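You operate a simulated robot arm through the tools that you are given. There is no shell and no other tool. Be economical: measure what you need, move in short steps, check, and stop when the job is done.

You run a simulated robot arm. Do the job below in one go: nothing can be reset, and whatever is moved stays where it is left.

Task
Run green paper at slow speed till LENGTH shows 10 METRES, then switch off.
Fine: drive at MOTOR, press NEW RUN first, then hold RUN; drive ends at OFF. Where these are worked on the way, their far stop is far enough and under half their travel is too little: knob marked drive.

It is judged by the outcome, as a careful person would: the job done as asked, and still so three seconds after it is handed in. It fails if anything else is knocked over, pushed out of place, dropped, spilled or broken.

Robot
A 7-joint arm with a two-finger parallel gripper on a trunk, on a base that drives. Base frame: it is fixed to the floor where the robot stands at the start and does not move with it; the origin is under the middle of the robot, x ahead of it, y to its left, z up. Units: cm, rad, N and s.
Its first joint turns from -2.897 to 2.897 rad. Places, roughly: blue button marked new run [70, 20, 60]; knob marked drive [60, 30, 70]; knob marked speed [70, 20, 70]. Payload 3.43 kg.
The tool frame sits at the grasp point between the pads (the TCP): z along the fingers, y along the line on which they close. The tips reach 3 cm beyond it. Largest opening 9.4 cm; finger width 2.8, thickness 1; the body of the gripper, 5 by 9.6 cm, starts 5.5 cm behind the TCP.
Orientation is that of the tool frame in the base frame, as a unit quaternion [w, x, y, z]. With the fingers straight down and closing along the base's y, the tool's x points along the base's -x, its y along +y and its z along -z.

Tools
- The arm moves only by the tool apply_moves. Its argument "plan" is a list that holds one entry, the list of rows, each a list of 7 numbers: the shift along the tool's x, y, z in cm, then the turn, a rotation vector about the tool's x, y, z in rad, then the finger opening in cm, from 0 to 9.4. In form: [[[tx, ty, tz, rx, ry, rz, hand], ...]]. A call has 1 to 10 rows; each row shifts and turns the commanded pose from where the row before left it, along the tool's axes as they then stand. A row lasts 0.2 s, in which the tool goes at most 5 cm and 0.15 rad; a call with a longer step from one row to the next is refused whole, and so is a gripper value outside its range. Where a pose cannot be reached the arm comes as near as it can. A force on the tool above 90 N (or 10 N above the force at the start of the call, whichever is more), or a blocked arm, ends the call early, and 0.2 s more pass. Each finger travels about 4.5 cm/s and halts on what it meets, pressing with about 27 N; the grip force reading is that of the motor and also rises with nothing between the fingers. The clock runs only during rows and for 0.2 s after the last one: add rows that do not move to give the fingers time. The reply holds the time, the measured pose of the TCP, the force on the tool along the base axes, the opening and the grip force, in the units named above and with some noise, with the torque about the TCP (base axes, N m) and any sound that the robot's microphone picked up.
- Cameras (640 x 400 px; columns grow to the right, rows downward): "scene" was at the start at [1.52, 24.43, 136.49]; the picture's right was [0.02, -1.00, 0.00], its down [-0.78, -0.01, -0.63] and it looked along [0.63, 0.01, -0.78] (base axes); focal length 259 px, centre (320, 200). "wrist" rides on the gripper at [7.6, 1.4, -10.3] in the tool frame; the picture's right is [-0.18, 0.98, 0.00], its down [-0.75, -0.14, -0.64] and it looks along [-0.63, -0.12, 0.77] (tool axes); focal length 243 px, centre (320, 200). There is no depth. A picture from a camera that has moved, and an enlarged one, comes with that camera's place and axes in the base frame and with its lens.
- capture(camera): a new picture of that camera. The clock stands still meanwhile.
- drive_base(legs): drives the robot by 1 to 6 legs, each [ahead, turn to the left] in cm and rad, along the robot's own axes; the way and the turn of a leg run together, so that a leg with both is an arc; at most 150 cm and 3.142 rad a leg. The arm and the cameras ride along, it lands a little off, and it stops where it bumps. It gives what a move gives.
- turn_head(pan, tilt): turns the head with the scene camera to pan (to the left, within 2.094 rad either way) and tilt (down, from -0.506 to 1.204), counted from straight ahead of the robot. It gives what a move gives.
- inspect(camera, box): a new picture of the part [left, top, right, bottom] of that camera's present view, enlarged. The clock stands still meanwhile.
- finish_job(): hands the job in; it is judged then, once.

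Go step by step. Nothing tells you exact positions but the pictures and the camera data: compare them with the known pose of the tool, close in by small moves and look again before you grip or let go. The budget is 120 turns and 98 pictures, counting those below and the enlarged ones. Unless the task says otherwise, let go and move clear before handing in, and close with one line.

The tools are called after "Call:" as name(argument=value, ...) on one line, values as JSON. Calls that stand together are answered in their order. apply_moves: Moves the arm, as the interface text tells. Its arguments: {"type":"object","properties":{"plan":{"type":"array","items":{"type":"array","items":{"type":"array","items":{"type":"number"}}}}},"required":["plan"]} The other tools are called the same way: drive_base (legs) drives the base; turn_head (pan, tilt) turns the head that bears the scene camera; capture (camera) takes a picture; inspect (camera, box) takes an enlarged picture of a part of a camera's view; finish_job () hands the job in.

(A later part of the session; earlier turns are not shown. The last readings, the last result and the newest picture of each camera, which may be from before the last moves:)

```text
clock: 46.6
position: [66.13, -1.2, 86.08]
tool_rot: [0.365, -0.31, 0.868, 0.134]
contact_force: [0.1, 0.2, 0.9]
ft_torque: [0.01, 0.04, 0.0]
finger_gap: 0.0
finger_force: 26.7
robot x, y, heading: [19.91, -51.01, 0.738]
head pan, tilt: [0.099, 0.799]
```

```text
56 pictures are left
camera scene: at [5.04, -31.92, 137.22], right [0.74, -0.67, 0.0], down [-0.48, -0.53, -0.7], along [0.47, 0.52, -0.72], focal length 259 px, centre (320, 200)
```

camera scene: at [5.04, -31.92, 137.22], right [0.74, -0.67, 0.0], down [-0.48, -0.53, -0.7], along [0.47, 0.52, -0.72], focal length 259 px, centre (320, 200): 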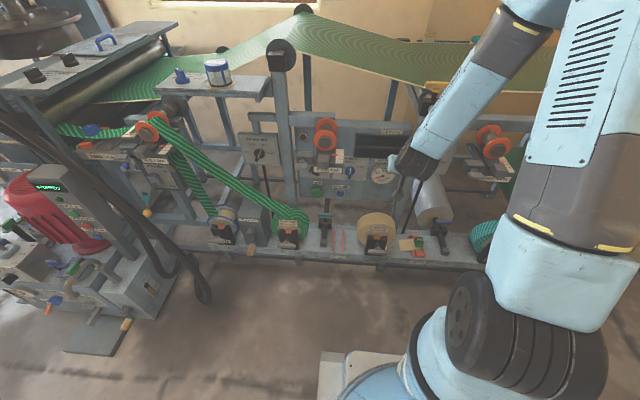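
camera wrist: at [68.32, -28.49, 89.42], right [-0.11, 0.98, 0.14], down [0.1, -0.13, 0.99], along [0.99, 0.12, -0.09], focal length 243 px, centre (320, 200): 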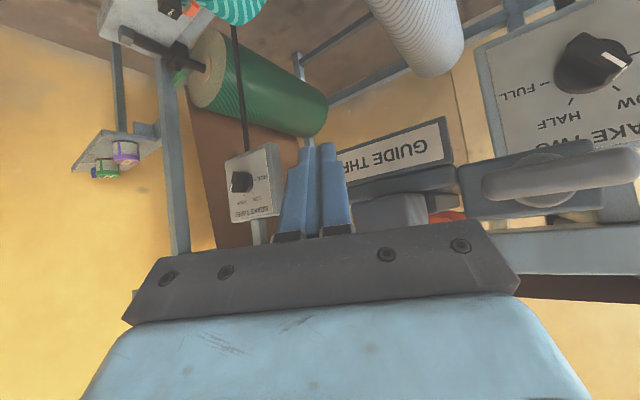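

Tilting the tool toward horizontal while descending to the knobs' height.

Call:
apply_moves(plan=[[[1.1, 0, 1.0, 0, -0.06, 0, 0], [1.2, 0, 0.9, 0, -0.1, 0, 0], [1.3, 0, 0.8, 0, -0.1, 0, 0], [1.35, 0, 0.65, 0, -0.1, 0, 0], [1.4, 0, 0.5, 0, -0.1, 0, 0], [1.45, 0, 0.35, 0, -0.1, 0, 0], [1.5, 0, 0.2, 0, -0.06, 0, 0]]])

Call:
capture(camera="wrist")

```text
clock: 48.2
position: [65.88, -1.25, 75.51]
tool_rot: [0.612, -0.255, 0.714, 0.224]
contact_force: [0.4, -1.2, 0.0]
ft_torque: [-0.01, 0.0, 0.0]
finger_gap: 0.0
finger_force: 26.8
out of reach, approached as far as the arm can: row 3
robot x, y, heading: [20.05, -50.95, 0.739]
head pan, tilt: [0.099, 0.799]
```

```text
55 pictures are left
camera wrist: at [56.18, -7.16, 69.58], right [-0.6, 0.77, 0.19], down [-0.31, -0.45, 0.84], along [0.73, 0.45, 0.51], focal length 243 px, centre (320, 200)
```

wrist: 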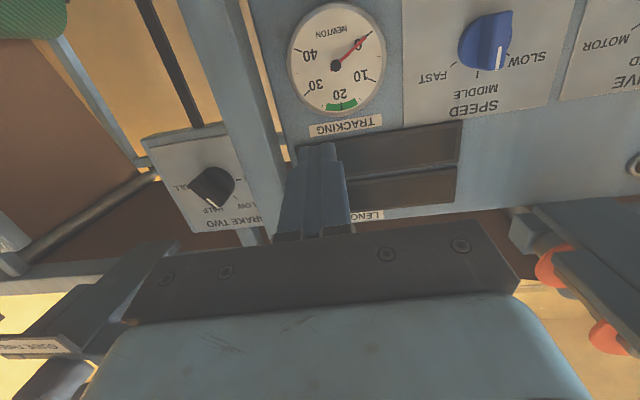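

Good pose and view. Zooming on SPEED.

Call:
inspect(camera="wrist", box=[390, 0, 570, 120])

```text
3.33 times, centred on (480, 60) of wrist
camera zoom: at [56.18, -7.16, 69.58], right [-0.6, 0.77, 0.19], down [-0.31, -0.45, 0.84], along [0.73, 0.45, 0.51], focal length 809 px, centre (-213, 667)
```

zoom: 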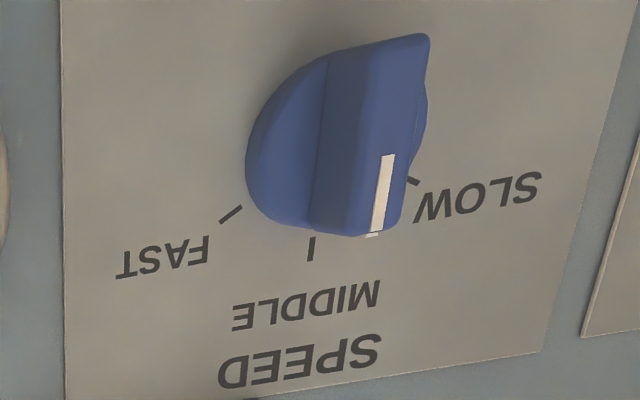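

SPEED points at MIDDLE; its bar is vertical, fitting my horizontal-closing fingers. Moving left in front of it with fingers opening.

Call:
apply_moves(plan=[[[0.3, 1, 0.2, -0.06, -0.1, 0, 1], [0.5, 2, 0.5, 0, 0, 0, 2], [0.5, 2.2, 0.5, 0, 0, 0, 3], [0.5, 2.2, 0.5, 0, 0, 0, 4], [0.5, 2.2, 0.5, 0, 0, 0, 5], [0.5, 2.2, 0.5, 0, 0, 0, 5], [0.4, 1.5, 0.5, 0, 0, 0, 5]]])

Call:
capture(camera="wrist")

Call:
inspect(camera="scene", box=[230, 90, 470, 240])

```text
clock: 49.8
position: [59.14, 10.59, 72.31]
tool_rot: [0.639, -0.262, 0.676, 0.257]
contact_force: [0.4, 0.4, -0.3]
ft_torque: [0.01, -0.02, -0.05]
finger_gap: 5.02
finger_force: 0.1
robot x, y, heading: [20.1, -51.16, 0.736]
head pan, tilt: [0.099, 0.799]
```

```text
53 pictures are left
camera wrist: at [50.24, 4.56, 65.29], right [-0.66, 0.72, 0.2], down [-0.34, -0.52, 0.78], along [0.67, 0.45, 0.59], focal length 243 px, centre (320, 200)
```

wrist: 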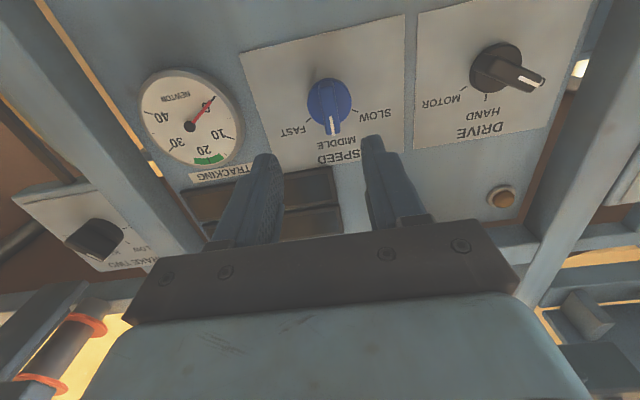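

```text
2.67 times, centred on (350, 165) of scene
camera zoom: at [5.06, -31.89, 137.22], right [0.74, -0.67, 0.0], down [-0.48, -0.53, -0.7], along [0.47, 0.52, -0.72], focal length 692 px, centre (240, 293)
```

zoom: 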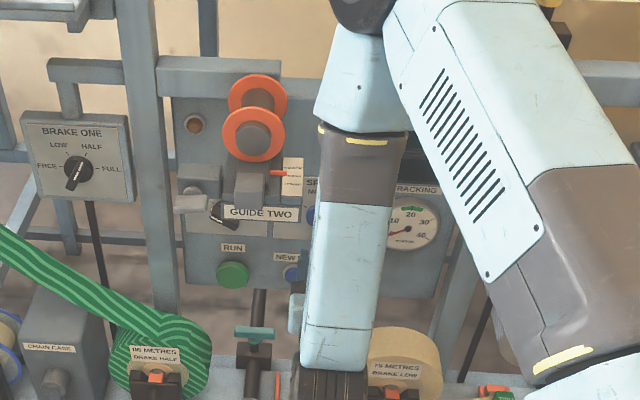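

Aligned: the knob is ~1.2 cm to the left and ~11 cm ahead. Closing in.

Call:
apply_moves(plan=[[[0, 1.2, 0.5, 0, 0, 0, 5], [0, 0, 1.5, 0, 0, 0, 5], [0, 0, 1.5, 0, 0, 0, 5], [0, 0, 1, 0, 0, 0, 5], [0, 0, 0.5, 0, 0, 0, 5]]])

Call:
capture(camera="wrist")

```text
clock: 51.0
position: [61.9, 14.9, 72.0]
tool_rot: [0.64, -0.261, 0.676, 0.257]
contact_force: [-0.2, -0.3, -0.2]
ft_torque: [-0.01, 0.0, -0.02]
finger_gap: 4.99
finger_force: 0.0
robot x, y, heading: [20.02, -51.4, 0.74]
head pan, tilt: [0.099, 0.799]
```

```text
51 pictures are left
camera wrist: at [53.03, 8.91, 64.98], right [-0.66, 0.72, 0.2], down [-0.34, -0.52, 0.78], along [0.67, 0.45, 0.59], focal length 243 px, centre (320, 200)
```

wrist: 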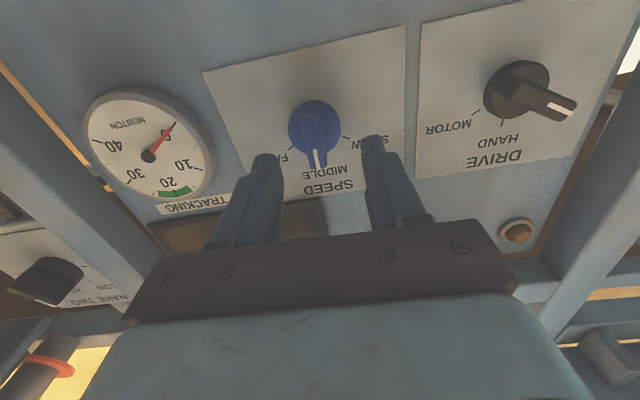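

Aligned. Advancing 3.5 cm and closing on the bar.

Call:
apply_moves(plan=[[[0, 0, 0.7, 0, 0, 0, 5], [0, 0, 1, 0, 0, 0, 5], [0, 0, 1, 0, 0, 0, 5], [0, 0, 0.6, 0, 0, 0, 5], [0, 0, 0, 0, 0, 0, 5]]])

Call:
capture(camera="wrist")

```text
clock: 52.2
position: [64.21, 17.24, 71.73]
tool_rot: [0.639, -0.262, 0.676, 0.257]
contact_force: [0.4, 0.4, 0.0]
ft_torque: [-0.02, 0.04, -0.01]
finger_gap: 5.0
finger_force: 0.1
robot x, y, heading: [19.87, -51.23, 0.735]
head pan, tilt: [0.099, 0.799]
```

```text
50 pictures are left
camera wrist: at [55.38, 11.16, 64.71], right [-0.66, 0.72, 0.2], down [-0.34, -0.52, 0.78], along [0.67, 0.45, 0.59], focal length 243 px, centre (320, 200)
```

wrist: 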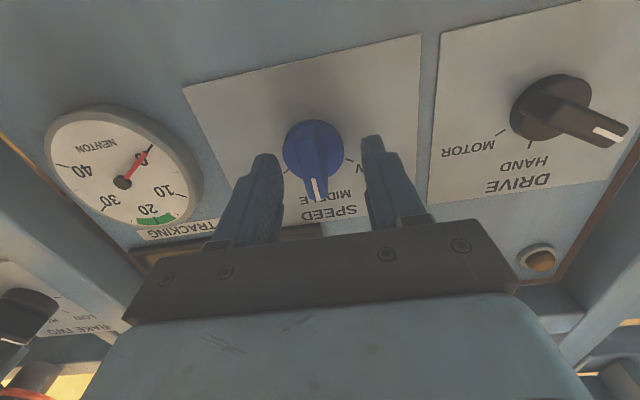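

Slightly deeper for a good grip, then close.

Call:
apply_moves(plan=[[[0, -0.1, 0.6, 0, 0, 0, 5], [0, 0, 0.6, 0, 0, 0, 5], [0, 0, 0.3, 0, 0, 0, 3], [0, 0, 0, 0, 0, 0, 1], [0, 0, 0, 0, 0, 0, 0.5], [0, 0, 0, 0, 0, 0, 0.5]]])

Call:
capture(camera="wrist")

```text
clock: 53.6
position: [65.41, 17.83, 71.69]
tool_rot: [0.639, -0.261, 0.677, 0.254]
contact_force: [-5.0, -48.5, -1.4]
ft_torque: [-0.06, -0.63, -0.51]
finger_gap: 4.17
finger_force: 26.9
robot x, y, heading: [19.9, -50.84, 0.736]
head pan, tilt: [0.099, 0.799]
```

```text
49 pictures are left
camera wrist: at [56.56, 11.85, 64.72], right [-0.66, 0.73, 0.19], down [-0.34, -0.52, 0.78], along [0.67, 0.45, 0.59], focal length 243 px, centre (320, 200)
```

wrist: 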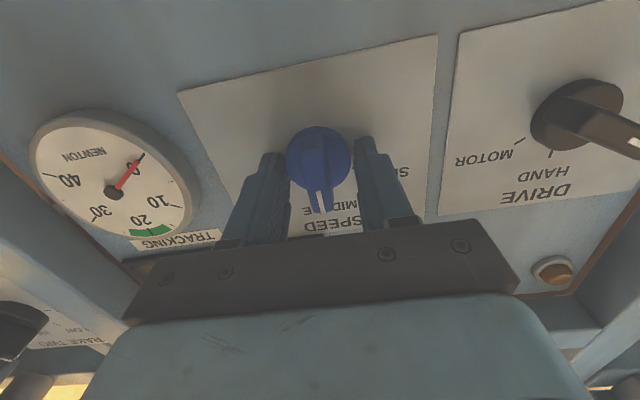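

I've gripped the disc instead of the bar. Opening, backing out 1.4 cm, and gripping the bar.

Call:
apply_moves(plan=[[[0, 0, 0, 0, 0, 0, 5], [0, 0, 0, 0, 0, 0, 5], [0, 0, -0.7, 0, 0, 0, 5], [0, -0.2, -0.7, 0, 0, 0, 5], [0, 0, 0, 0, 0, 0, 5]]])

Call:
apply_moves(plan=[[[0, 0, 0, 0, 0, 0, 3], [0, 0, 0, 0, 0, 0, 1.5], [0, 0, 0, 0, 0, 0, 0.5], [0, 0, 0, 0, 0, 0, 0.5], [0, 0, 0, 0, 0, 0, 0.5]]])

Call:
capture(camera="wrist")

```text
clock: 54.8
position: [64.48, 17.04, 71.95]
tool_rot: [0.639, -0.262, 0.675, 0.258]
contact_force: [-0.2, -1.0, 0.1]
ft_torque: [-0.05, 0.0, 0.03]
finger_gap: 4.97
finger_force: 0.1
robot x, y, heading: [19.8, -51.25, 0.736]
head pan, tilt: [0.099, 0.799]
```

```text
clock: 56.0
position: [64.63, 16.92, 71.85]
tool_rot: [0.64, -0.261, 0.675, 0.257]
contact_force: [8.3, -10.1, 1.3]
ft_torque: [0.12, -0.22, 0.02]
finger_gap: 1.29
finger_force: 45.1
robot x, y, heading: [19.76, -51.31, 0.739]
head pan, tilt: [0.099, 0.799]
```

```text
48 pictures are left
camera wrist: at [55.75, 10.93, 64.86], right [-0.66, 0.72, 0.2], down [-0.34, -0.52, 0.78], along [0.67, 0.45, 0.59], focal length 243 px, centre (320, 200)
```

wrist: 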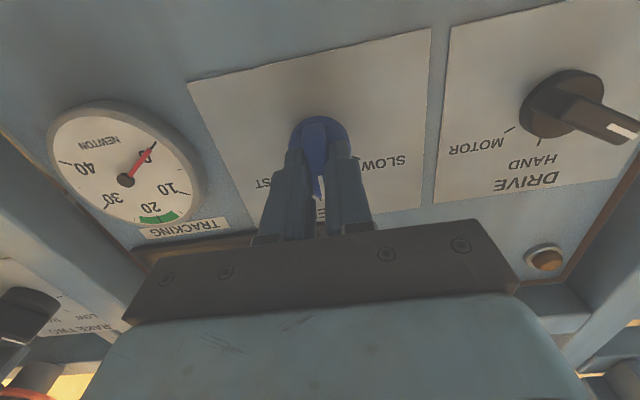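

Bar gripped (1.29 cm). Turning counter-clockwise toward SLOW.

Call:
apply_moves(plan=[[[0, 0, 0, 0, 0, -0.06, 0.5], [0, 0, 0, 0, 0, -0.12, 0.5], [0, 0, 0, 0, 0, -0.12, 0.5], [0, 0, 0, 0, 0, -0.12, 0.5], [0, 0, 0, 0, 0, -0.12, 0.5], [0, 0, 0, 0, 0, -0.12, 0.5], [0, 0, 0, 0, 0, -0.12, 0.5], [0, 0, 0, 0, 0, -0.12, 0.5], [0, 0, 0, 0, 0, -0.06, 0.5]]])

Call:
capture(camera="wrist")

```text
clock: 58.0
position: [64.36, 17.04, 71.78]
tool_rot: [0.686, -0.545, 0.478, -0.068]
contact_force: [1.6, 19.0, -8.4]
ft_torque: [-0.01, 0.07, -1.0]
finger_gap: 1.37
finger_force: 44.9
robot x, y, heading: [19.78, -51.28, 0.734]
head pan, tilt: [0.099, 0.799]
```

```text
47 pictures are left
camera wrist: at [60.37, 6.1, 66.76], right [-0.52, 0.5, -0.69], down [-0.81, -0.03, 0.59], along [0.27, 0.86, 0.42], focal length 243 px, centre (320, 200)
```

wrist: 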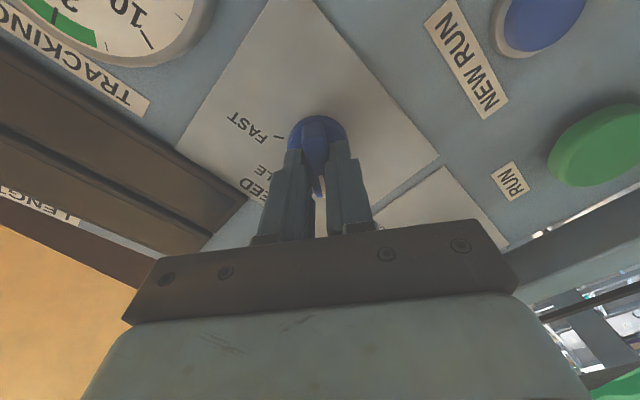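

The knob followed. Opening and backing out to verify SLOW.

Call:
apply_moves(plan=[[[0, 0, 0, 0, 0, 0, 3], [0, 0, 0, 0, 0, 0, 4.5], [0, 0, -1, 0, 0, 0, 5], [0, 0, -2, 0, 0, 0, 5], [0, 0, -2, 0, 0, 0, 5], [0, 0, -1, 0, 0, 0, 5]]])

Call:
capture(camera="wrist")

```text
clock: 59.4
position: [60.08, 12.96, 72.12]
tool_rot: [0.686, -0.544, 0.479, -0.067]
contact_force: [-0.1, 0.5, -0.2]
ft_torque: [0.01, 0.0, -0.01]
finger_gap: 5.02
finger_force: 0.1
robot x, y, heading: [19.57, -51.13, 0.741]
head pan, tilt: [0.099, 0.799]
```

```text
46 pictures are left
camera wrist: at [56.0, 1.98, 67.19], right [-0.52, 0.5, -0.69], down [-0.81, -0.03, 0.59], along [0.27, 0.86, 0.42], focal length 243 px, centre (320, 200)
```

wrist: 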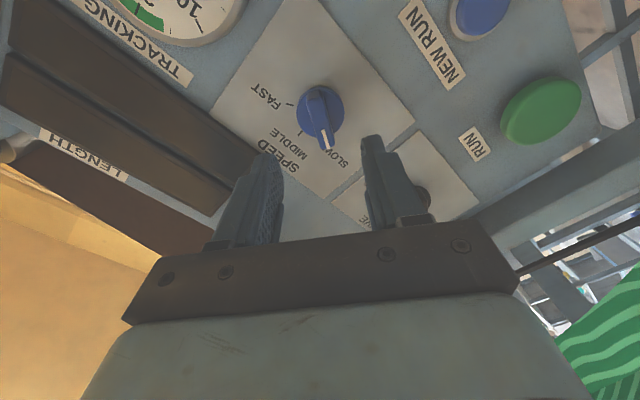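

Call:
inspect(camera="wrist", box=[240, 70, 400, 190])

```text
3.33 times, centred on (320, 130) of wrist
camera zoom: at [56.0, 1.98, 67.19], right [-0.52, 0.5, -0.69], down [-0.81, -0.03, 0.59], along [0.27, 0.86, 0.42], focal length 809 px, centre (320, 433)
```

zoom: 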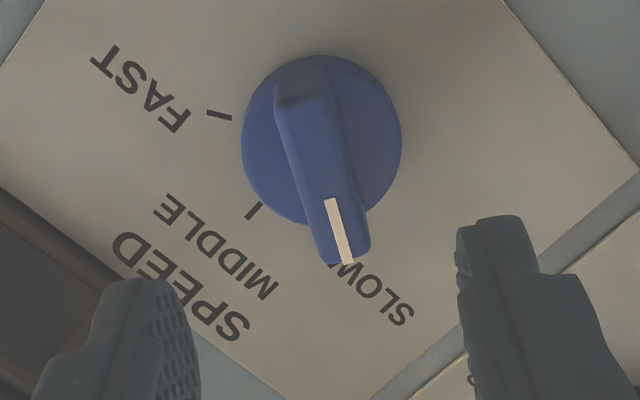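

SPEED is on SLOW. The hand's roll now matches DRIVE's bar at OFF; moving 13.4 cm left.

Call:
apply_moves(plan=[[[-0.9, 0.65, 0, 0, 0, 0, 5], [-1.8, 1.3, 0, 0, 0, 0, 5], [-1.8, 1.3, 0, 0, 0, 0, 5], [-1.8, 1.3, 0, 0, 0, 0, 5], [-1.8, 1.3, 0, 0, 0, 0, 5], [-1.8, 1.3, 0, 0, 0, 0, 5], [-0.9, 0.65, 0, 0, 0, 0, 5]]])

Call:
capture(camera="wrist")

```text
clock: 61.0
position: [50.88, 22.68, 72.17]
tool_rot: [0.685, -0.544, 0.479, -0.068]
contact_force: [0.2, 0.3, 0.2]
ft_torque: [-0.03, 0.01, 0.01]
finger_gap: 4.99
finger_force: 0.2
robot x, y, heading: [19.95, -51.13, 0.738]
head pan, tilt: [0.099, 0.799]
```

```text
44 pictures are left
camera wrist: at [46.82, 11.74, 67.11], right [-0.52, 0.51, -0.69], down [-0.81, -0.03, 0.59], along [0.27, 0.86, 0.42], focal length 243 px, centre (320, 200)
```

wrist: 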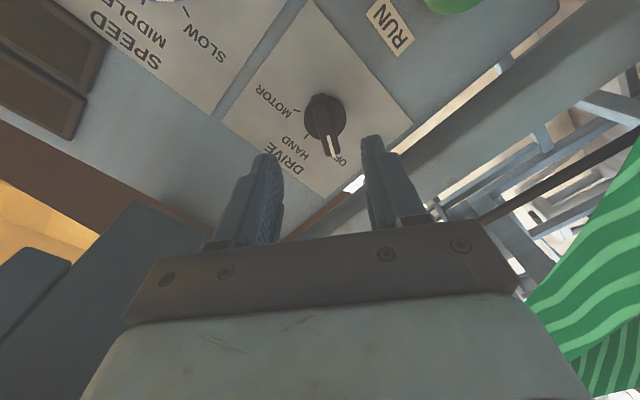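

The DRIVE knob appears just where SPEED did in the equivalent view. Advancing 6 cm and gripping.

Call:
apply_moves(plan=[[[0, 0.1, 1, 0, 0, 0, 5], [0, 0, 1.5, 0, 0, 0, 5], [0, 0, 1.5, 0, 0, 0, 5], [0, 0, 1.3, 0, 0, 0, 5], [0, 0, 0.6, 0, 0, 0, 5], [0, 0, 0, 0, 0, 0, 5]]])

Call:
capture(camera="wrist")

```text
clock: 62.4
position: [55.27, 26.71, 71.8]
tool_rot: [0.685, -0.545, 0.479, -0.068]
contact_force: [-0.2, -0.1, -0.8]
ft_torque: [-0.01, -0.02, 0.02]
finger_gap: 4.98
finger_force: 0.1
robot x, y, heading: [19.72, -51.27, 0.738]
head pan, tilt: [0.099, 0.799]
```

```text
43 pictures are left
camera wrist: at [51.24, 15.73, 66.76], right [-0.52, 0.5, -0.69], down [-0.81, -0.03, 0.59], along [0.27, 0.86, 0.42], focal length 243 px, centre (320, 200)
```

wrist: 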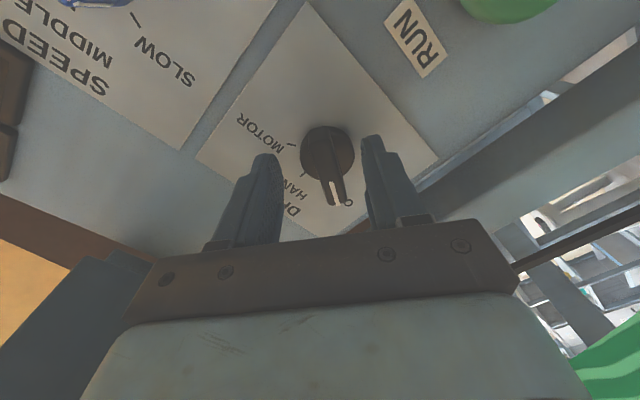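

Shifting 0.5 cm toward the bar's centre, then closing.

Call:
apply_moves(plan=[[[0, 0.5, 0, 0, 0, 0, 5], [0, 0, 0, 0, 0, 0, 3], [0, 0, 0, 0, 0, 0, 1.5], [0, 0, 0, 0, 0, 0, 0.5], [0, 0, 0, 0, 0, 0, 0.5], [0, 0, 0, 0, 0, 0, 0.5]]])

Call:
capture(camera="wrist")

```text
clock: 63.8
position: [55.01, 26.9, 71.45]
tool_rot: [0.686, -0.543, 0.479, -0.068]
contact_force: [2.8, -4.9, 4.0]
ft_torque: [0.45, -0.47, -0.71]
finger_gap: 1.35
finger_force: 44.4
robot x, y, heading: [20.1, -51.02, 0.734]
head pan, tilt: [0.099, 0.799]
```

```text
42 pictures are left
camera wrist: at [51.01, 15.9, 66.37], right [-0.52, 0.51, -0.69], down [-0.81, -0.03, 0.59], along [0.28, 0.86, 0.43], focal length 243 px, centre (320, 200)
```

wrist: 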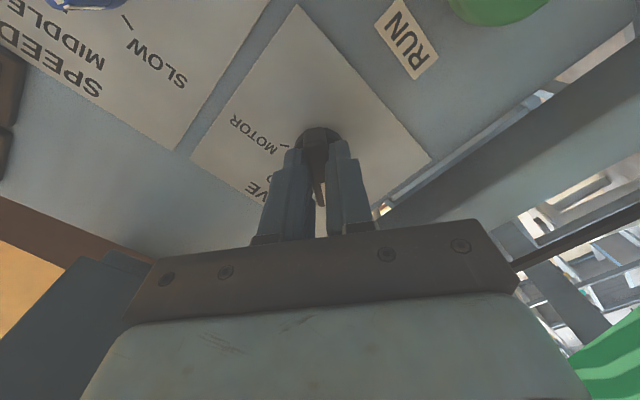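

Gripped. Turning clockwise: first half.

Call:
apply_moves(plan=[[[0, 0, 0, 0, 0, 0.06, 0.5], [0, 0, 0, 0, 0, 0.12, 0.5], [0, 0, 0, 0, 0, 0.12, 0.5], [0, 0, 0, 0, 0, 0.12, 0.5], [0, 0, 0, 0, 0, 0.12, 0.5], [0, 0, 0, 0, 0, 0.12, 0.5], [0, 0, 0, 0, 0, 0.12, 0.5], [0, 0, 0, 0, 0, 0.12, 0.5], [0, 0, 0, 0, 0, 0.12, 0.5], [0, 0, 0, 0, 0, 0.06, 0.5]]])

```text
clock: 66.0
position: [54.65, 26.88, 71.36]
tool_rot: [0.622, -0.222, 0.691, 0.295]
contact_force: [28.1, 18.5, -12.6]
ft_torque: [0.01, -0.03, 0.16]
finger_gap: 1.31
finger_force: 45.2
robot x, y, heading: [19.95, -51.18, 0.735]
head pan, tilt: [0.099, 0.799]
```

Call:
apply_moves(plan=[[[0, 0, 0, 0, 0, 0.06, 0.5], [0, 0, 0, 0, 0, 0.12, 0.5], [0, 0, 0, 0, 0, 0.12, 0.5], [0, 0, 0, 0, 0, 0.12, 0.5], [0, 0, 0, 0, 0, 0.12, 0.5], [0, 0, 0, 0, 0, 0.12, 0.5], [0, 0, 0, 0, 0, 0.12, 0.5], [0, 0, 0, 0, 0, 0.12, 0.5], [0, 0, 0, 0, 0, 0.06, 0.5]]])

Call:
capture(camera="wrist")

Call:
capture(camera="scene")

```text
clock: 67.9
position: [53.41, 25.94, 70.96]
tool_rot: [0.42, 0.101, 0.726, 0.536]
contact_force: [-94.9, -140.6, 54.8]
ft_torque: [2.87, -3.02, -2.15]
finger_gap: 1.63
finger_force: 9.8
robot x, y, heading: [19.73, -50.66, 0.745]
head pan, tilt: [0.099, 0.799]
stopped in row 9: the force on the tool passed its limit at 215 N (the readings are from after the stop); the commanded pose is now the measured one
```

```text
41 pictures are left
camera wrist: at [40.8, 24.16, 69.15], right [-0.18, 0.29, 0.94], down [0.05, -0.95, 0.3], along [0.98, 0.11, 0.16], focal length 243 px, centre (320, 200)
```

wrist: 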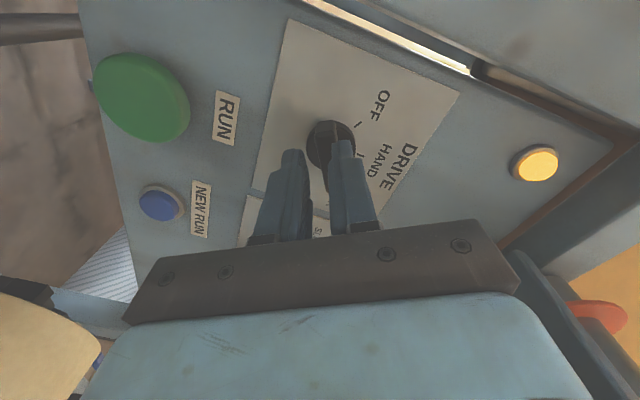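

```text
40 pictures are left
camera scene: at [3.25, -33.7, 137.36], right [0.75, -0.66, 0.0], down [-0.47, -0.53, -0.71], along [0.47, 0.53, -0.71], focal length 259 px, centre (320, 200)
```

scene: 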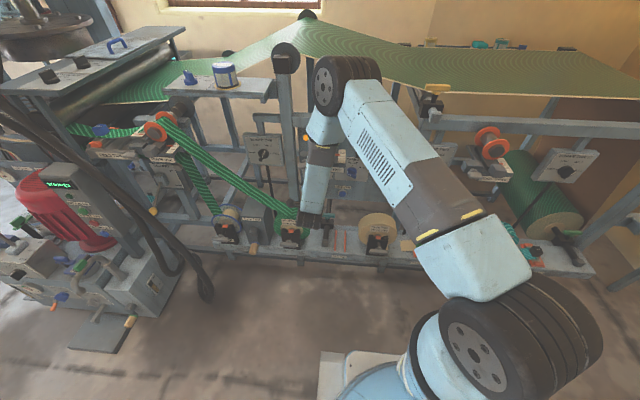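

The lamp is lit, so DRIVE is at MOTOR. Releasing and backing out straight.

Call:
apply_moves(plan=[[[0, 0, 0, 0, 0, 0, 3], [0, 0, 0, 0, 0, 0, 4.5], [0, 0, -0.7, 0, 0, 0, 5], [0, 0, -1, 0, 0, 0, 5], [0, 0, -1, 0, 0, 0, 5]]])

Call:
capture(camera="wrist")

Call:
inspect(camera="scene", box=[230, 60, 470, 220])

```text
clock: 68.2
position: [53.53, 25.7, 69.51]
tool_rot: [0.416, 0.101, 0.733, 0.528]
contact_force: [-82.5, -140.6, 59.9]
ft_torque: [4.61, -3.62, -1.38]
finger_gap: 3.98
finger_force: 7.7
robot x, y, heading: [19.45, -51.46, 0.748]
head pan, tilt: [0.099, 0.799]
stopped in row 1: the force on the tool passed its limit at 203 N (the readings are from after the stop); the commanded pose is now the measured one
```

```text
39 pictures are left
camera wrist: at [40.88, 23.84, 67.96], right [-0.17, 0.31, 0.94], down [0.06, -0.95, 0.32], along [0.98, 0.11, 0.14], focal length 243 px, centre (320, 200)
```

wrist: 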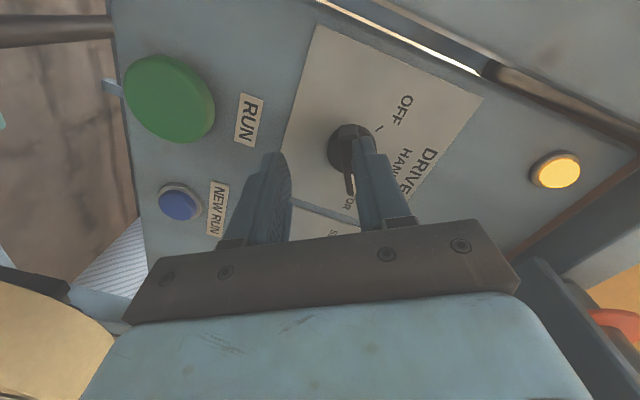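

```text
2.50 times, centred on (350, 140) of scene
camera zoom: at [3.56, -33.44, 137.33], right [0.75, -0.66, 0.0], down [-0.47, -0.53, -0.71], along [0.47, 0.53, -0.71], focal length 648 px, centre (245, 350)
```

zoom: 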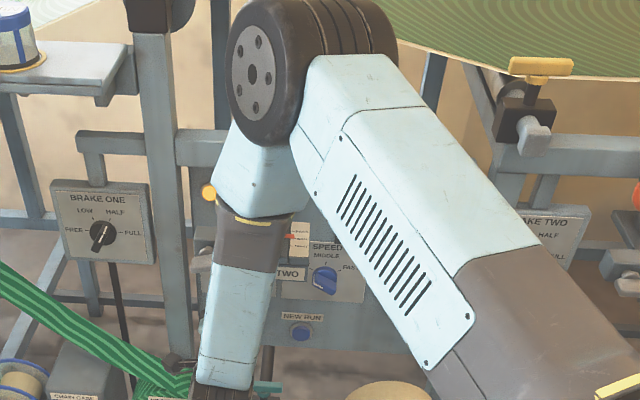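

The tool is pressed hard on the knob; backing straight out gently.

Call:
apply_moves(plan=[[[0, 0, -0.5, 0, 0, 0, 4], [0, 0, -0.7, 0, 0, 0, 4], [0, 0, -1, 0, 0, 0, 4]]])

Call:
capture(camera="wrist")

```text
clock: 69.0
position: [52.99, 25.19, 69.77]
tool_rot: [0.418, 0.104, 0.731, 0.53]
contact_force: [2.0, -5.3, -1.0]
ft_torque: [0.11, -0.07, 0.47]
finger_gap: 3.99
finger_force: 0.0
robot x, y, heading: [20.03, -51.14, 0.745]
head pan, tilt: [0.099, 0.799]
```

```text
37 pictures are left
camera wrist: at [40.3, 23.36, 68.16], right [-0.17, 0.3, 0.94], down [0.05, -0.95, 0.31], along [0.98, 0.1, 0.15], focal length 243 px, centre (320, 200)
```

wrist: 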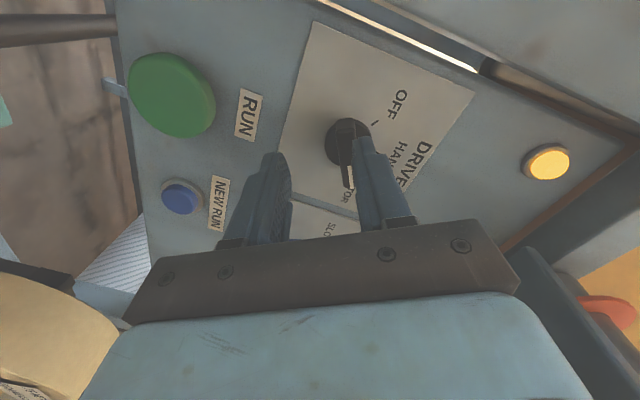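

Relieved. Centring the fingers around the bar, then withdrawing.

Call:
apply_moves(plan=[[[0, 0.6, 0, 0, 0, 0, 4.5], [0, 0.4, 0, 0, 0, 0, 5], [0, 0, -0.8, 0, 0, 0, 5], [0, 0, -1, 0, 0, 0, 5], [0, 0, -1.5, 0, 0, 0, 5], [0, 0, -1, 0, 0, 0, 5]]])

Call:
capture(camera="wrist")

Call:
inspect(camera="scene", box=[230, 60, 470, 220])

```text
clock: 70.4
position: [49.37, 22.51, 70.64]
tool_rot: [0.416, 0.103, 0.733, 0.528]
contact_force: [-0.2, -0.1, 0.2]
ft_torque: [0.01, -0.01, 0.03]
finger_gap: 5.02
finger_force: 0.0
robot x, y, heading: [19.88, -51.1, 0.743]
head pan, tilt: [0.099, 0.799]
```

```text
36 pictures are left
camera wrist: at [36.67, 20.66, 69.06], right [-0.17, 0.3, 0.94], down [0.06, -0.95, 0.32], along [0.98, 0.11, 0.14], focal length 243 px, centre (320, 200)
```

wrist: 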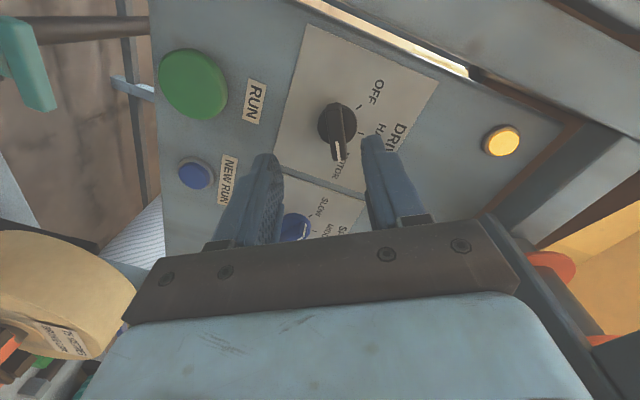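

```text
2.50 times, centred on (350, 140) of scene
camera zoom: at [4.7, -32.08, 137.22], right [0.75, -0.66, 0.0], down [-0.48, -0.54, -0.7], along [0.46, 0.52, -0.72], focal length 648 px, centre (245, 350)
```

zoom: 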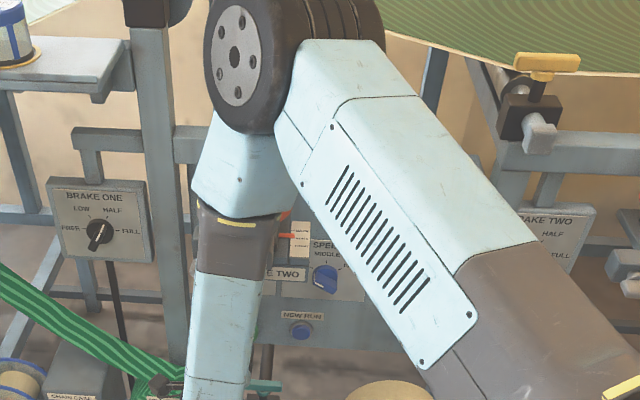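

DRIVE is at MOTOR with the lamp on. Rolling the hand back level, closing the fingers, ready for NEW RUN.

Call:
apply_moves(plan=[[[0, 0, -0.5, 0, 0, -0.06, 4], [0, 0, 0, 0, 0, -0.12, 3], [0, 0, 0, 0, 0, -0.12, 2], [0, 0, 0, 0, 0, -0.12, 1], [0, 0, 0, 0, 0, -0.12, 0], [0, 0, 0, 0, 0, -0.12, 0], [0, 0, 0, 0, 0, -0.12, 0], [0, 0, 0, 0, 0, -0.12, 0], [0, 0, 0, 0, 0, -0.12, 0], [0, 0, 0, 0, 0, -0.05, 0]]])

Call:
capture(camera="wrist")

Call:
inspect(camera="scene", box=[230, 90, 470, 250])

```text
clock: 72.6
position: [48.78, 22.06, 70.92]
tool_rot: [0.628, -0.287, 0.682, 0.242]
contact_force: [-0.1, 0.3, 0.0]
ft_torque: [-0.01, 0.0, 0.0]
finger_gap: 0.0
finger_force: 26.9
robot x, y, heading: [19.61, -51.07, 0.75]
head pan, tilt: [0.099, 0.799]
```

```text
34 pictures are left
camera wrist: at [40.11, 15.58, 64.25], right [-0.67, 0.72, 0.15], down [-0.33, -0.48, 0.81], along [0.66, 0.5, 0.56], focal length 243 px, centre (320, 200)
```

wrist: 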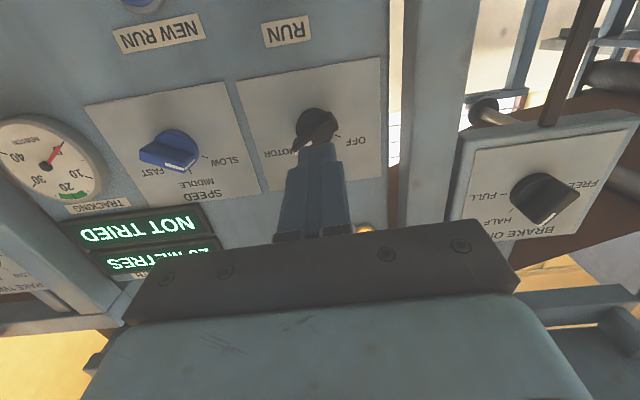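

```text
2.50 times, centred on (350, 170) of scene
camera zoom: at [4.68, -32.09, 137.22], right [0.75, -0.66, 0.0], down [-0.48, -0.54, -0.7], along [0.46, 0.52, -0.72], focal length 648 px, centre (245, 275)
```

zoom: 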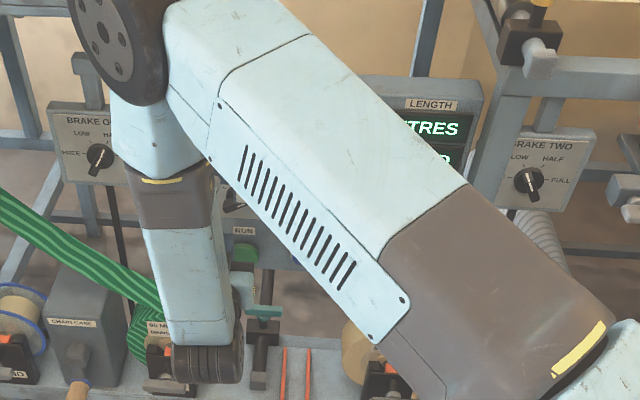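

The LENGTH display is now lit, showing 20 METRES (old run). Moving right and down to NEW RUN, pitching the tool slightly downward.

Call:
apply_moves(plan=[[[0.5, -0.8, 0, 0, 0.04, 0, 0], [1, -1.6, 0, 0, 0.045, 0, 0], [1, -1.6, 0, 0, 0.045, 0, 0], [1, -1.6, 0, 0, 0.045, 0, 0], [1, -1.6, 0, 0, 0.045, 0, 0], [1, -1.6, 0, 0, 0.045, 0, 0], [1, -1.6, 0, 0, 0.045, 0, 0], [0.8, -1.4, 0, 0, 0.045, 0, 0]]])

Call:
capture(camera="wrist")

Call:
capture(camera="scene")

```text
clock: 74.4
position: [55.91, 12.19, 64.21]
tool_rot: [0.497, -0.325, 0.782, 0.189]
contact_force: [-0.5, -0.9, -0.4]
ft_torque: [0.04, 0.01, -0.03]
finger_gap: 0.0
finger_force: 26.6
robot x, y, heading: [19.32, -51.1, 0.746]
head pan, tilt: [0.099, 0.799]
```

```text
32 pictures are left
camera wrist: at [45.93, 4.61, 61.76], right [-0.63, 0.77, 0.14], down [-0.1, -0.26, 0.96], along [0.77, 0.59, 0.24], focal length 243 px, centre (320, 200)
```

wrist: 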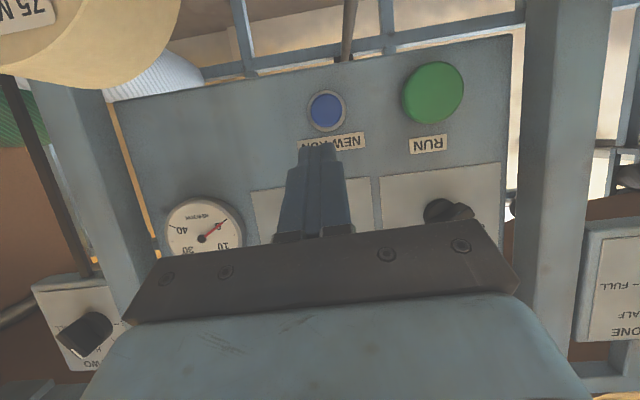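

```text
31 pictures are left
camera scene: at [4.68, -32.09, 137.22], right [0.75, -0.66, 0.0], down [-0.48, -0.54, -0.7], along [0.46, 0.52, -0.72], focal length 259 px, centre (320, 200)
```

scene: 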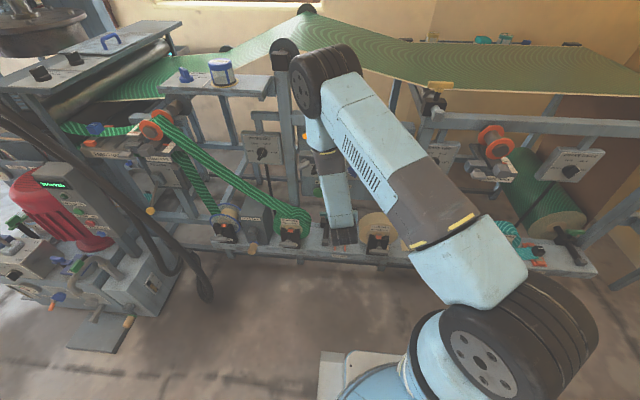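

NEW RUN located at ≈(64.7,21.4,59.3). Moving the closed fingertips to just in front of it.

Call:
apply_moves(plan=[[[-0.3, 0.2, 1, 0, 0, 0, 0], [-0.4, 0.2, 2, 0, 0, 0, 0], [-0.4, 0.24, 2, 0, 0, 0, 0], [0, 0, 2, 0, 0, 0, 0], [0, 0, 1, 0, 0, 0, 0], [0, 0, 0, 0, 0, 0, 0]]])

Call:
capture(camera="wrist")

```text
clock: 75.8
position: [61.07, 18.18, 61.66]
tool_rot: [0.498, -0.324, 0.782, 0.188]
contact_force: [-0.8, 0.4, 0.1]
ft_torque: [0.0, 0.02, -0.03]
finger_gap: 0.01
finger_force: 27.3
robot x, y, heading: [19.64, -51.03, 0.751]
head pan, tilt: [0.099, 0.799]
```

```text
30 pictures are left
camera wrist: at [51.06, 10.49, 59.24], right [-0.63, 0.77, 0.14], down [-0.1, -0.26, 0.96], along [0.77, 0.59, 0.24], focal length 243 px, centre (320, 200)
```

wrist: 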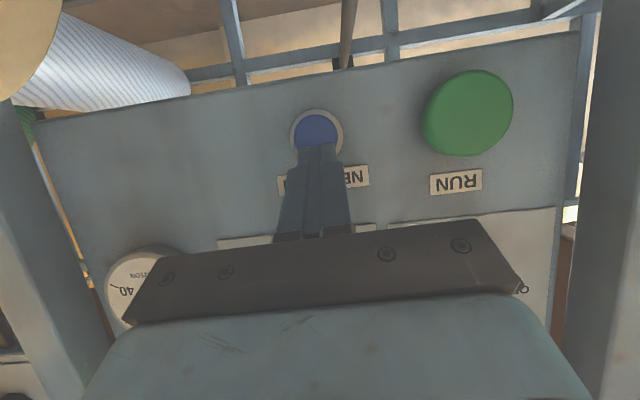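

Lined up. Pressing along the tool axis in small steps.

Call:
apply_moves(plan=[[[0, 0, 0.8, 0, 0, 0, 0], [0, 0, 0.8, 0, 0, 0, 0], [0, 0, 0.5, 0, 0, 0, 0], [0, 0, 0.4, 0, 0, 0, 0], [0, 0, 0.4, 0, 0, 0, 0]]])

```text
clock: 77.0
position: [62.36, 19.63, 60.85]
tool_rot: [0.498, -0.326, 0.78, 0.191]
contact_force: [-2.5, -0.2, 0.1]
ft_torque: [-0.03, 0.0, 0.09]
finger_gap: 0.0
finger_force: 27.5
robot x, y, heading: [19.95, -51.2, 0.742]
head pan, tilt: [0.099, 0.799]
```

Call:
apply_moves(plan=[[[0, 0, 0.4, 0, 0, 0, 0], [0, 0, 0.3, 0, 0, 0, 0], [0, 0, 0, 0, 0, 0, 0]]])

Call:
capture(camera="wrist")

```text
clock: 77.8
position: [62.64, 20.0, 60.72]
tool_rot: [0.499, -0.327, 0.78, 0.191]
contact_force: [-47.0, -32.0, 63.3]
ft_torque: [1.12, -1.46, 0.16]
finger_gap: 0.0
finger_force: 26.9
robot x, y, heading: [19.68, -51.15, 0.749]
head pan, tilt: [0.099, 0.799]
heard: click
```

```text
29 pictures are left
camera wrist: at [52.71, 12.3, 58.25], right [-0.63, 0.76, 0.14], down [-0.1, -0.26, 0.96], along [0.77, 0.59, 0.25], focal length 243 px, centre (320, 200)
```

wrist: 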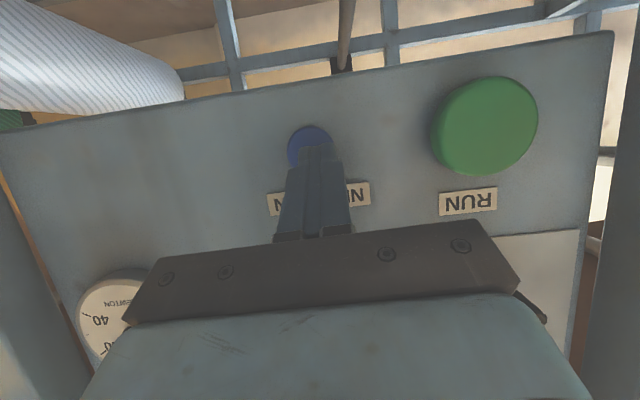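

Click heard. Backing off and checking the display.

Call:
apply_moves(plan=[[[0, 0, -1, 0, 0, 0, 0], [0, 0, -1.5, 0, 0, 0, 0], [0, 0, -1.5, 0, 0, 0, 0], [0, 1.5, 0, 0, 0, 0, 0], [0, 2, 0, 0, 0, 0, 0], [0, 2, 0, 0, 0, 0, 0], [0, 2, 0, 0, 0, 0, 0], [0, 1.5, 0, 0, 0, 0, 0], [0, 1, 0, 0, 0, 0, 0]]])

Call:
capture(camera="wrist")

Call:
inspect(camera="scene", box=[270, 90, 510, 250])

```text
clock: 79.8
position: [53.85, 24.75, 61.62]
tool_rot: [0.498, -0.325, 0.782, 0.188]
contact_force: [-0.1, -0.4, -0.4]
ft_torque: [0.0, -0.03, -0.03]
finger_gap: 0.0
finger_force: 26.8
robot x, y, heading: [19.62, -50.91, 0.743]
head pan, tilt: [0.099, 0.799]
```

```text
28 pictures are left
camera wrist: at [43.77, 17.22, 59.2], right [-0.63, 0.77, 0.14], down [-0.1, -0.26, 0.96], along [0.77, 0.59, 0.24], focal length 243 px, centre (320, 200)
```

wrist: 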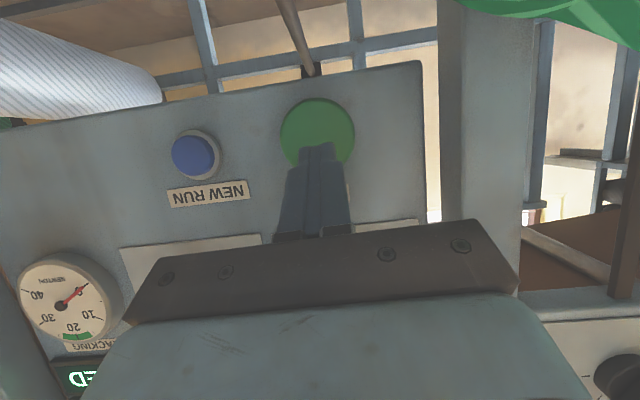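

```text
2.50 times, centred on (390, 170) of scene
camera zoom: at [4.67, -32.2, 137.24], right [0.75, -0.66, 0.0], down [-0.48, -0.54, -0.7], along [0.46, 0.52, -0.72], focal length 648 px, centre (145, 275)
```

zoom: 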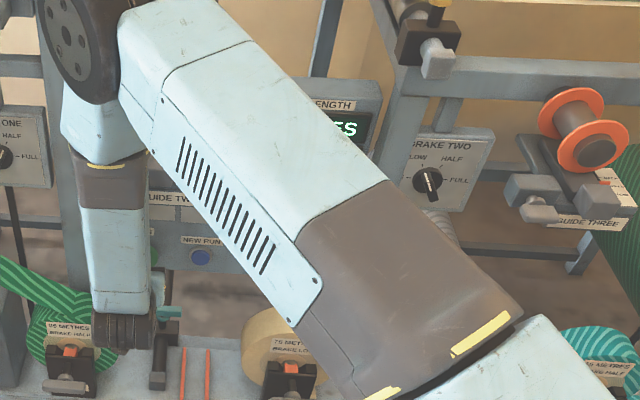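

The display is mostly hidden by the upper arm. Shifting the head's viewpoint by panning right and tilting up.

Call:
turn_head(pan=-0.8, tilt=0.25)

Call:
capture(camera="scene")

```text
clock: 81.0
position: [53.9, 24.85, 61.69]
tool_rot: [0.498, -0.324, 0.782, 0.188]
contact_force: [-0.5, 0.0, 0.1]
ft_torque: [0.01, 0.01, -0.02]
finger_gap: 0.0
finger_force: 26.8
robot x, y, heading: [19.68, -51.29, 0.743]
head pan, tilt: [-0.799, 0.25]
```

```text
26 pictures are left
camera scene: at [8.61, -38.75, 142.14], right [-0.05, -1.0, 0.0], down [-0.25, 0.01, -0.97], along [0.97, -0.05, -0.25], focal length 259 px, centre (320, 200)
```

scene: 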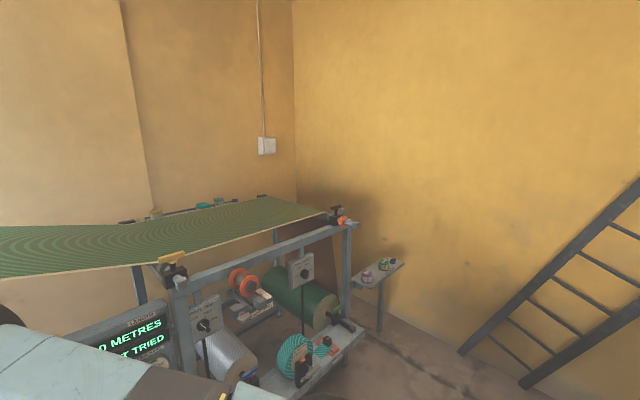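

Much better; zooming.

Call:
inspect(camera="scene", box=[60, 290, 220, 390])

```text
4.00 times, centred on (140, 340) of scene
camera zoom: at [8.61, -38.75, 142.14], right [-0.05, -1.0, 0.0], down [-0.25, 0.01, -0.97], along [0.97, -0.05, -0.25], focal length 1037 px, centre (1040, -360)
```

zoom: 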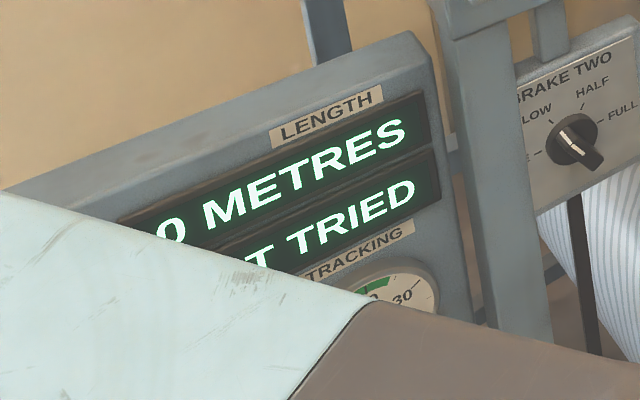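

Display reads 0 METRES. Now pressing RUN in small steps, starting with a short hold.

Call:
apply_moves(plan=[[[0, 0, 0.7, 0, 0, 0, 0], [0, 0, 0.7, 0, 0, 0, 0], [0, 0, 0.6, 0, 0, 0, 0]]])

Call:
apply_moves(plan=[[[0, 0, 0.5, 0, 0, 0, 0], [0, 0, 0.4, 0, 0, 0, 0]]])

```text
clock: 81.8
position: [54.28, 25.61, 61.46]
tool_rot: [0.499, -0.326, 0.78, 0.191]
contact_force: [-0.9, 1.6, 0.1]
ft_torque: [0.01, 0.0, 0.01]
finger_gap: 0.02
finger_force: 27.2
robot x, y, heading: [19.66, -51.43, 0.749]
head pan, tilt: [-0.799, 0.25]
```

```text
clock: 82.4
position: [54.33, 26.08, 61.11]
tool_rot: [0.496, -0.328, 0.781, 0.192]
contact_force: [-0.4, 0.2, 0.4]
ft_torque: [0.05, -0.01, 0.04]
finger_gap: 0.02
finger_force: 26.8
robot x, y, heading: [19.74, -51.95, 0.748]
head pan, tilt: [-0.799, 0.25]
```

The tool advances less than commanded; checking the wrist and side view.

Call:
capture(camera="wrist")

Call:
turn_head(pan=-0.4, tilt=0.6)

Call:
capture(camera="scene")

```text
24 pictures are left
camera wrist: at [44.42, 18.32, 58.78], right [-0.64, 0.76, 0.14], down [-0.1, -0.26, 0.96], along [0.77, 0.6, 0.24], focal length 243 px, centre (320, 200)
```

wrist: 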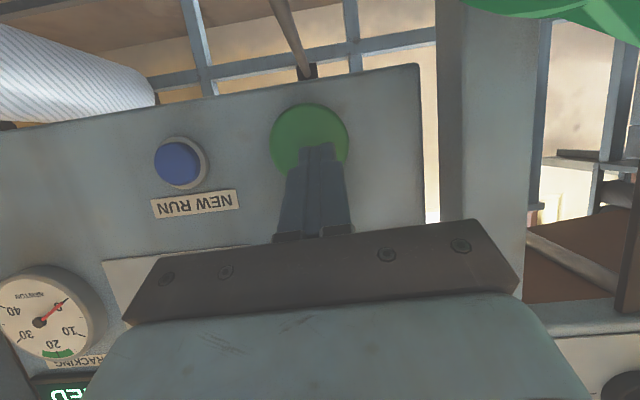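

```text
clock: 83.3
position: [54.38, 26.01, 61.16]
tool_rot: [0.497, -0.327, 0.781, 0.191]
contact_force: [0.8, 1.3, 0.3]
ft_torque: [0.0, 0.01, 0.06]
finger_gap: 0.0
finger_force: 27.3
robot x, y, heading: [20.29, -51.08, 0.746]
head pan, tilt: [-0.4, 0.6]
```

```text
23 pictures are left
camera scene: at [5.41, -37.67, 139.13], right [0.34, -0.94, -0.01], down [-0.52, -0.18, -0.84], along [0.79, 0.29, -0.55], focal length 259 px, centre (320, 200)
```

scene: 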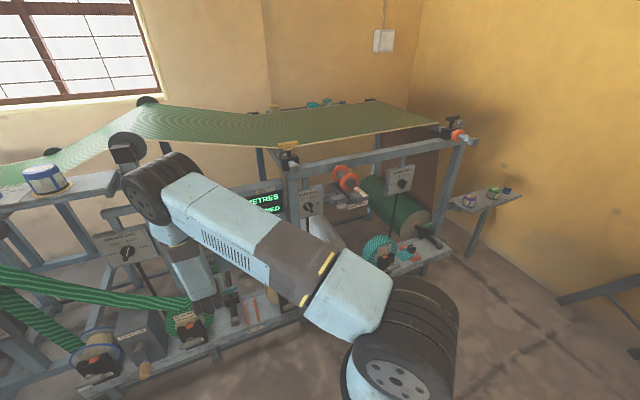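

Call:
inspect(camera="scene", box=[80, 120, 300, 330])

```text
1.90 times, centred on (190, 225) of scene
camera zoom: at [5.41, -37.67, 139.13], right [0.34, -0.94, -0.01], down [-0.52, -0.18, -0.84], along [0.79, 0.29, -0.55], focal length 494 px, centre (568, 152)
```

zoom: 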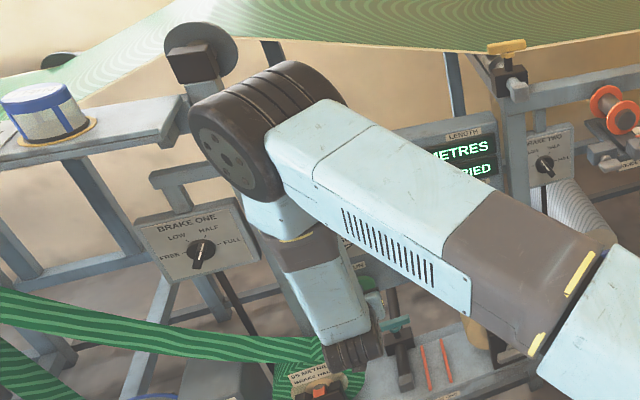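

My forearm is probably leaning on the GUIDE TWO block. I'll withdraw, back the base a few cm so the arm is more stretched, and use the hand roll that gave no contact before.

Call:
apply_moves(plan=[[[0, 0, -0.7, 0, 0, 0, 0], [0, 0, -1, 0, 0, 0, 0], [0, 0, -1.5, 0, 0, 0, 0], [0, 0, -1.5, 0, 0, 0, 0], [0, 0, -1.5, 0, 0, 0, 0]]])

Call:
drive_base(legs=[[-7, 0]])

Call:
inspect(camera="scene", box=[80, 110, 320, 330])

```text
clock: 84.5
position: [51.77, 23.01, 63.08]
tool_rot: [0.499, -0.324, 0.782, 0.188]
contact_force: [0.6, -0.5, -0.1]
ft_torque: [0.0, -0.01, 0.01]
finger_gap: 0.0
finger_force: 27.2
robot x, y, heading: [19.74, -50.92, 0.747]
head pan, tilt: [-0.4, 0.6]
```

```text
clock: 85.5
position: [46.36, 18.23, 62.99]
tool_rot: [0.497, -0.325, 0.782, 0.189]
contact_force: [0.6, 0.0, -0.4]
ft_torque: [0.04, 0.02, 0.0]
finger_gap: 0.01
finger_force: 27.6
robot x, y, heading: [14.54, -55.95, 0.744]
head pan, tilt: [-0.4, 0.6]
```

```text
1.82 times, centred on (200, 220) of scene
camera zoom: at [2.54, -39.88, 138.91], right [0.34, -0.94, 0.0], down [-0.53, -0.19, -0.82], along [0.78, 0.28, -0.57], focal length 472 px, centre (538, 164)
```

zoom: 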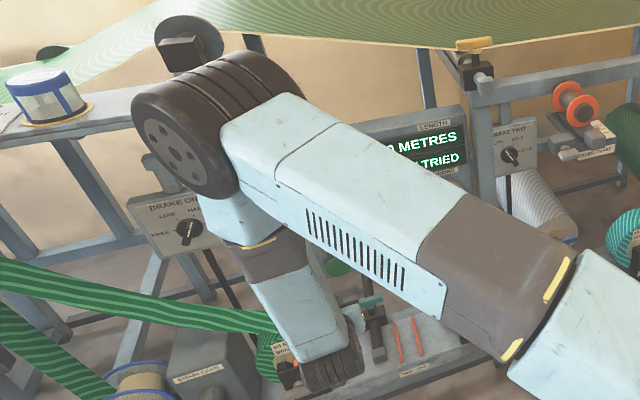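

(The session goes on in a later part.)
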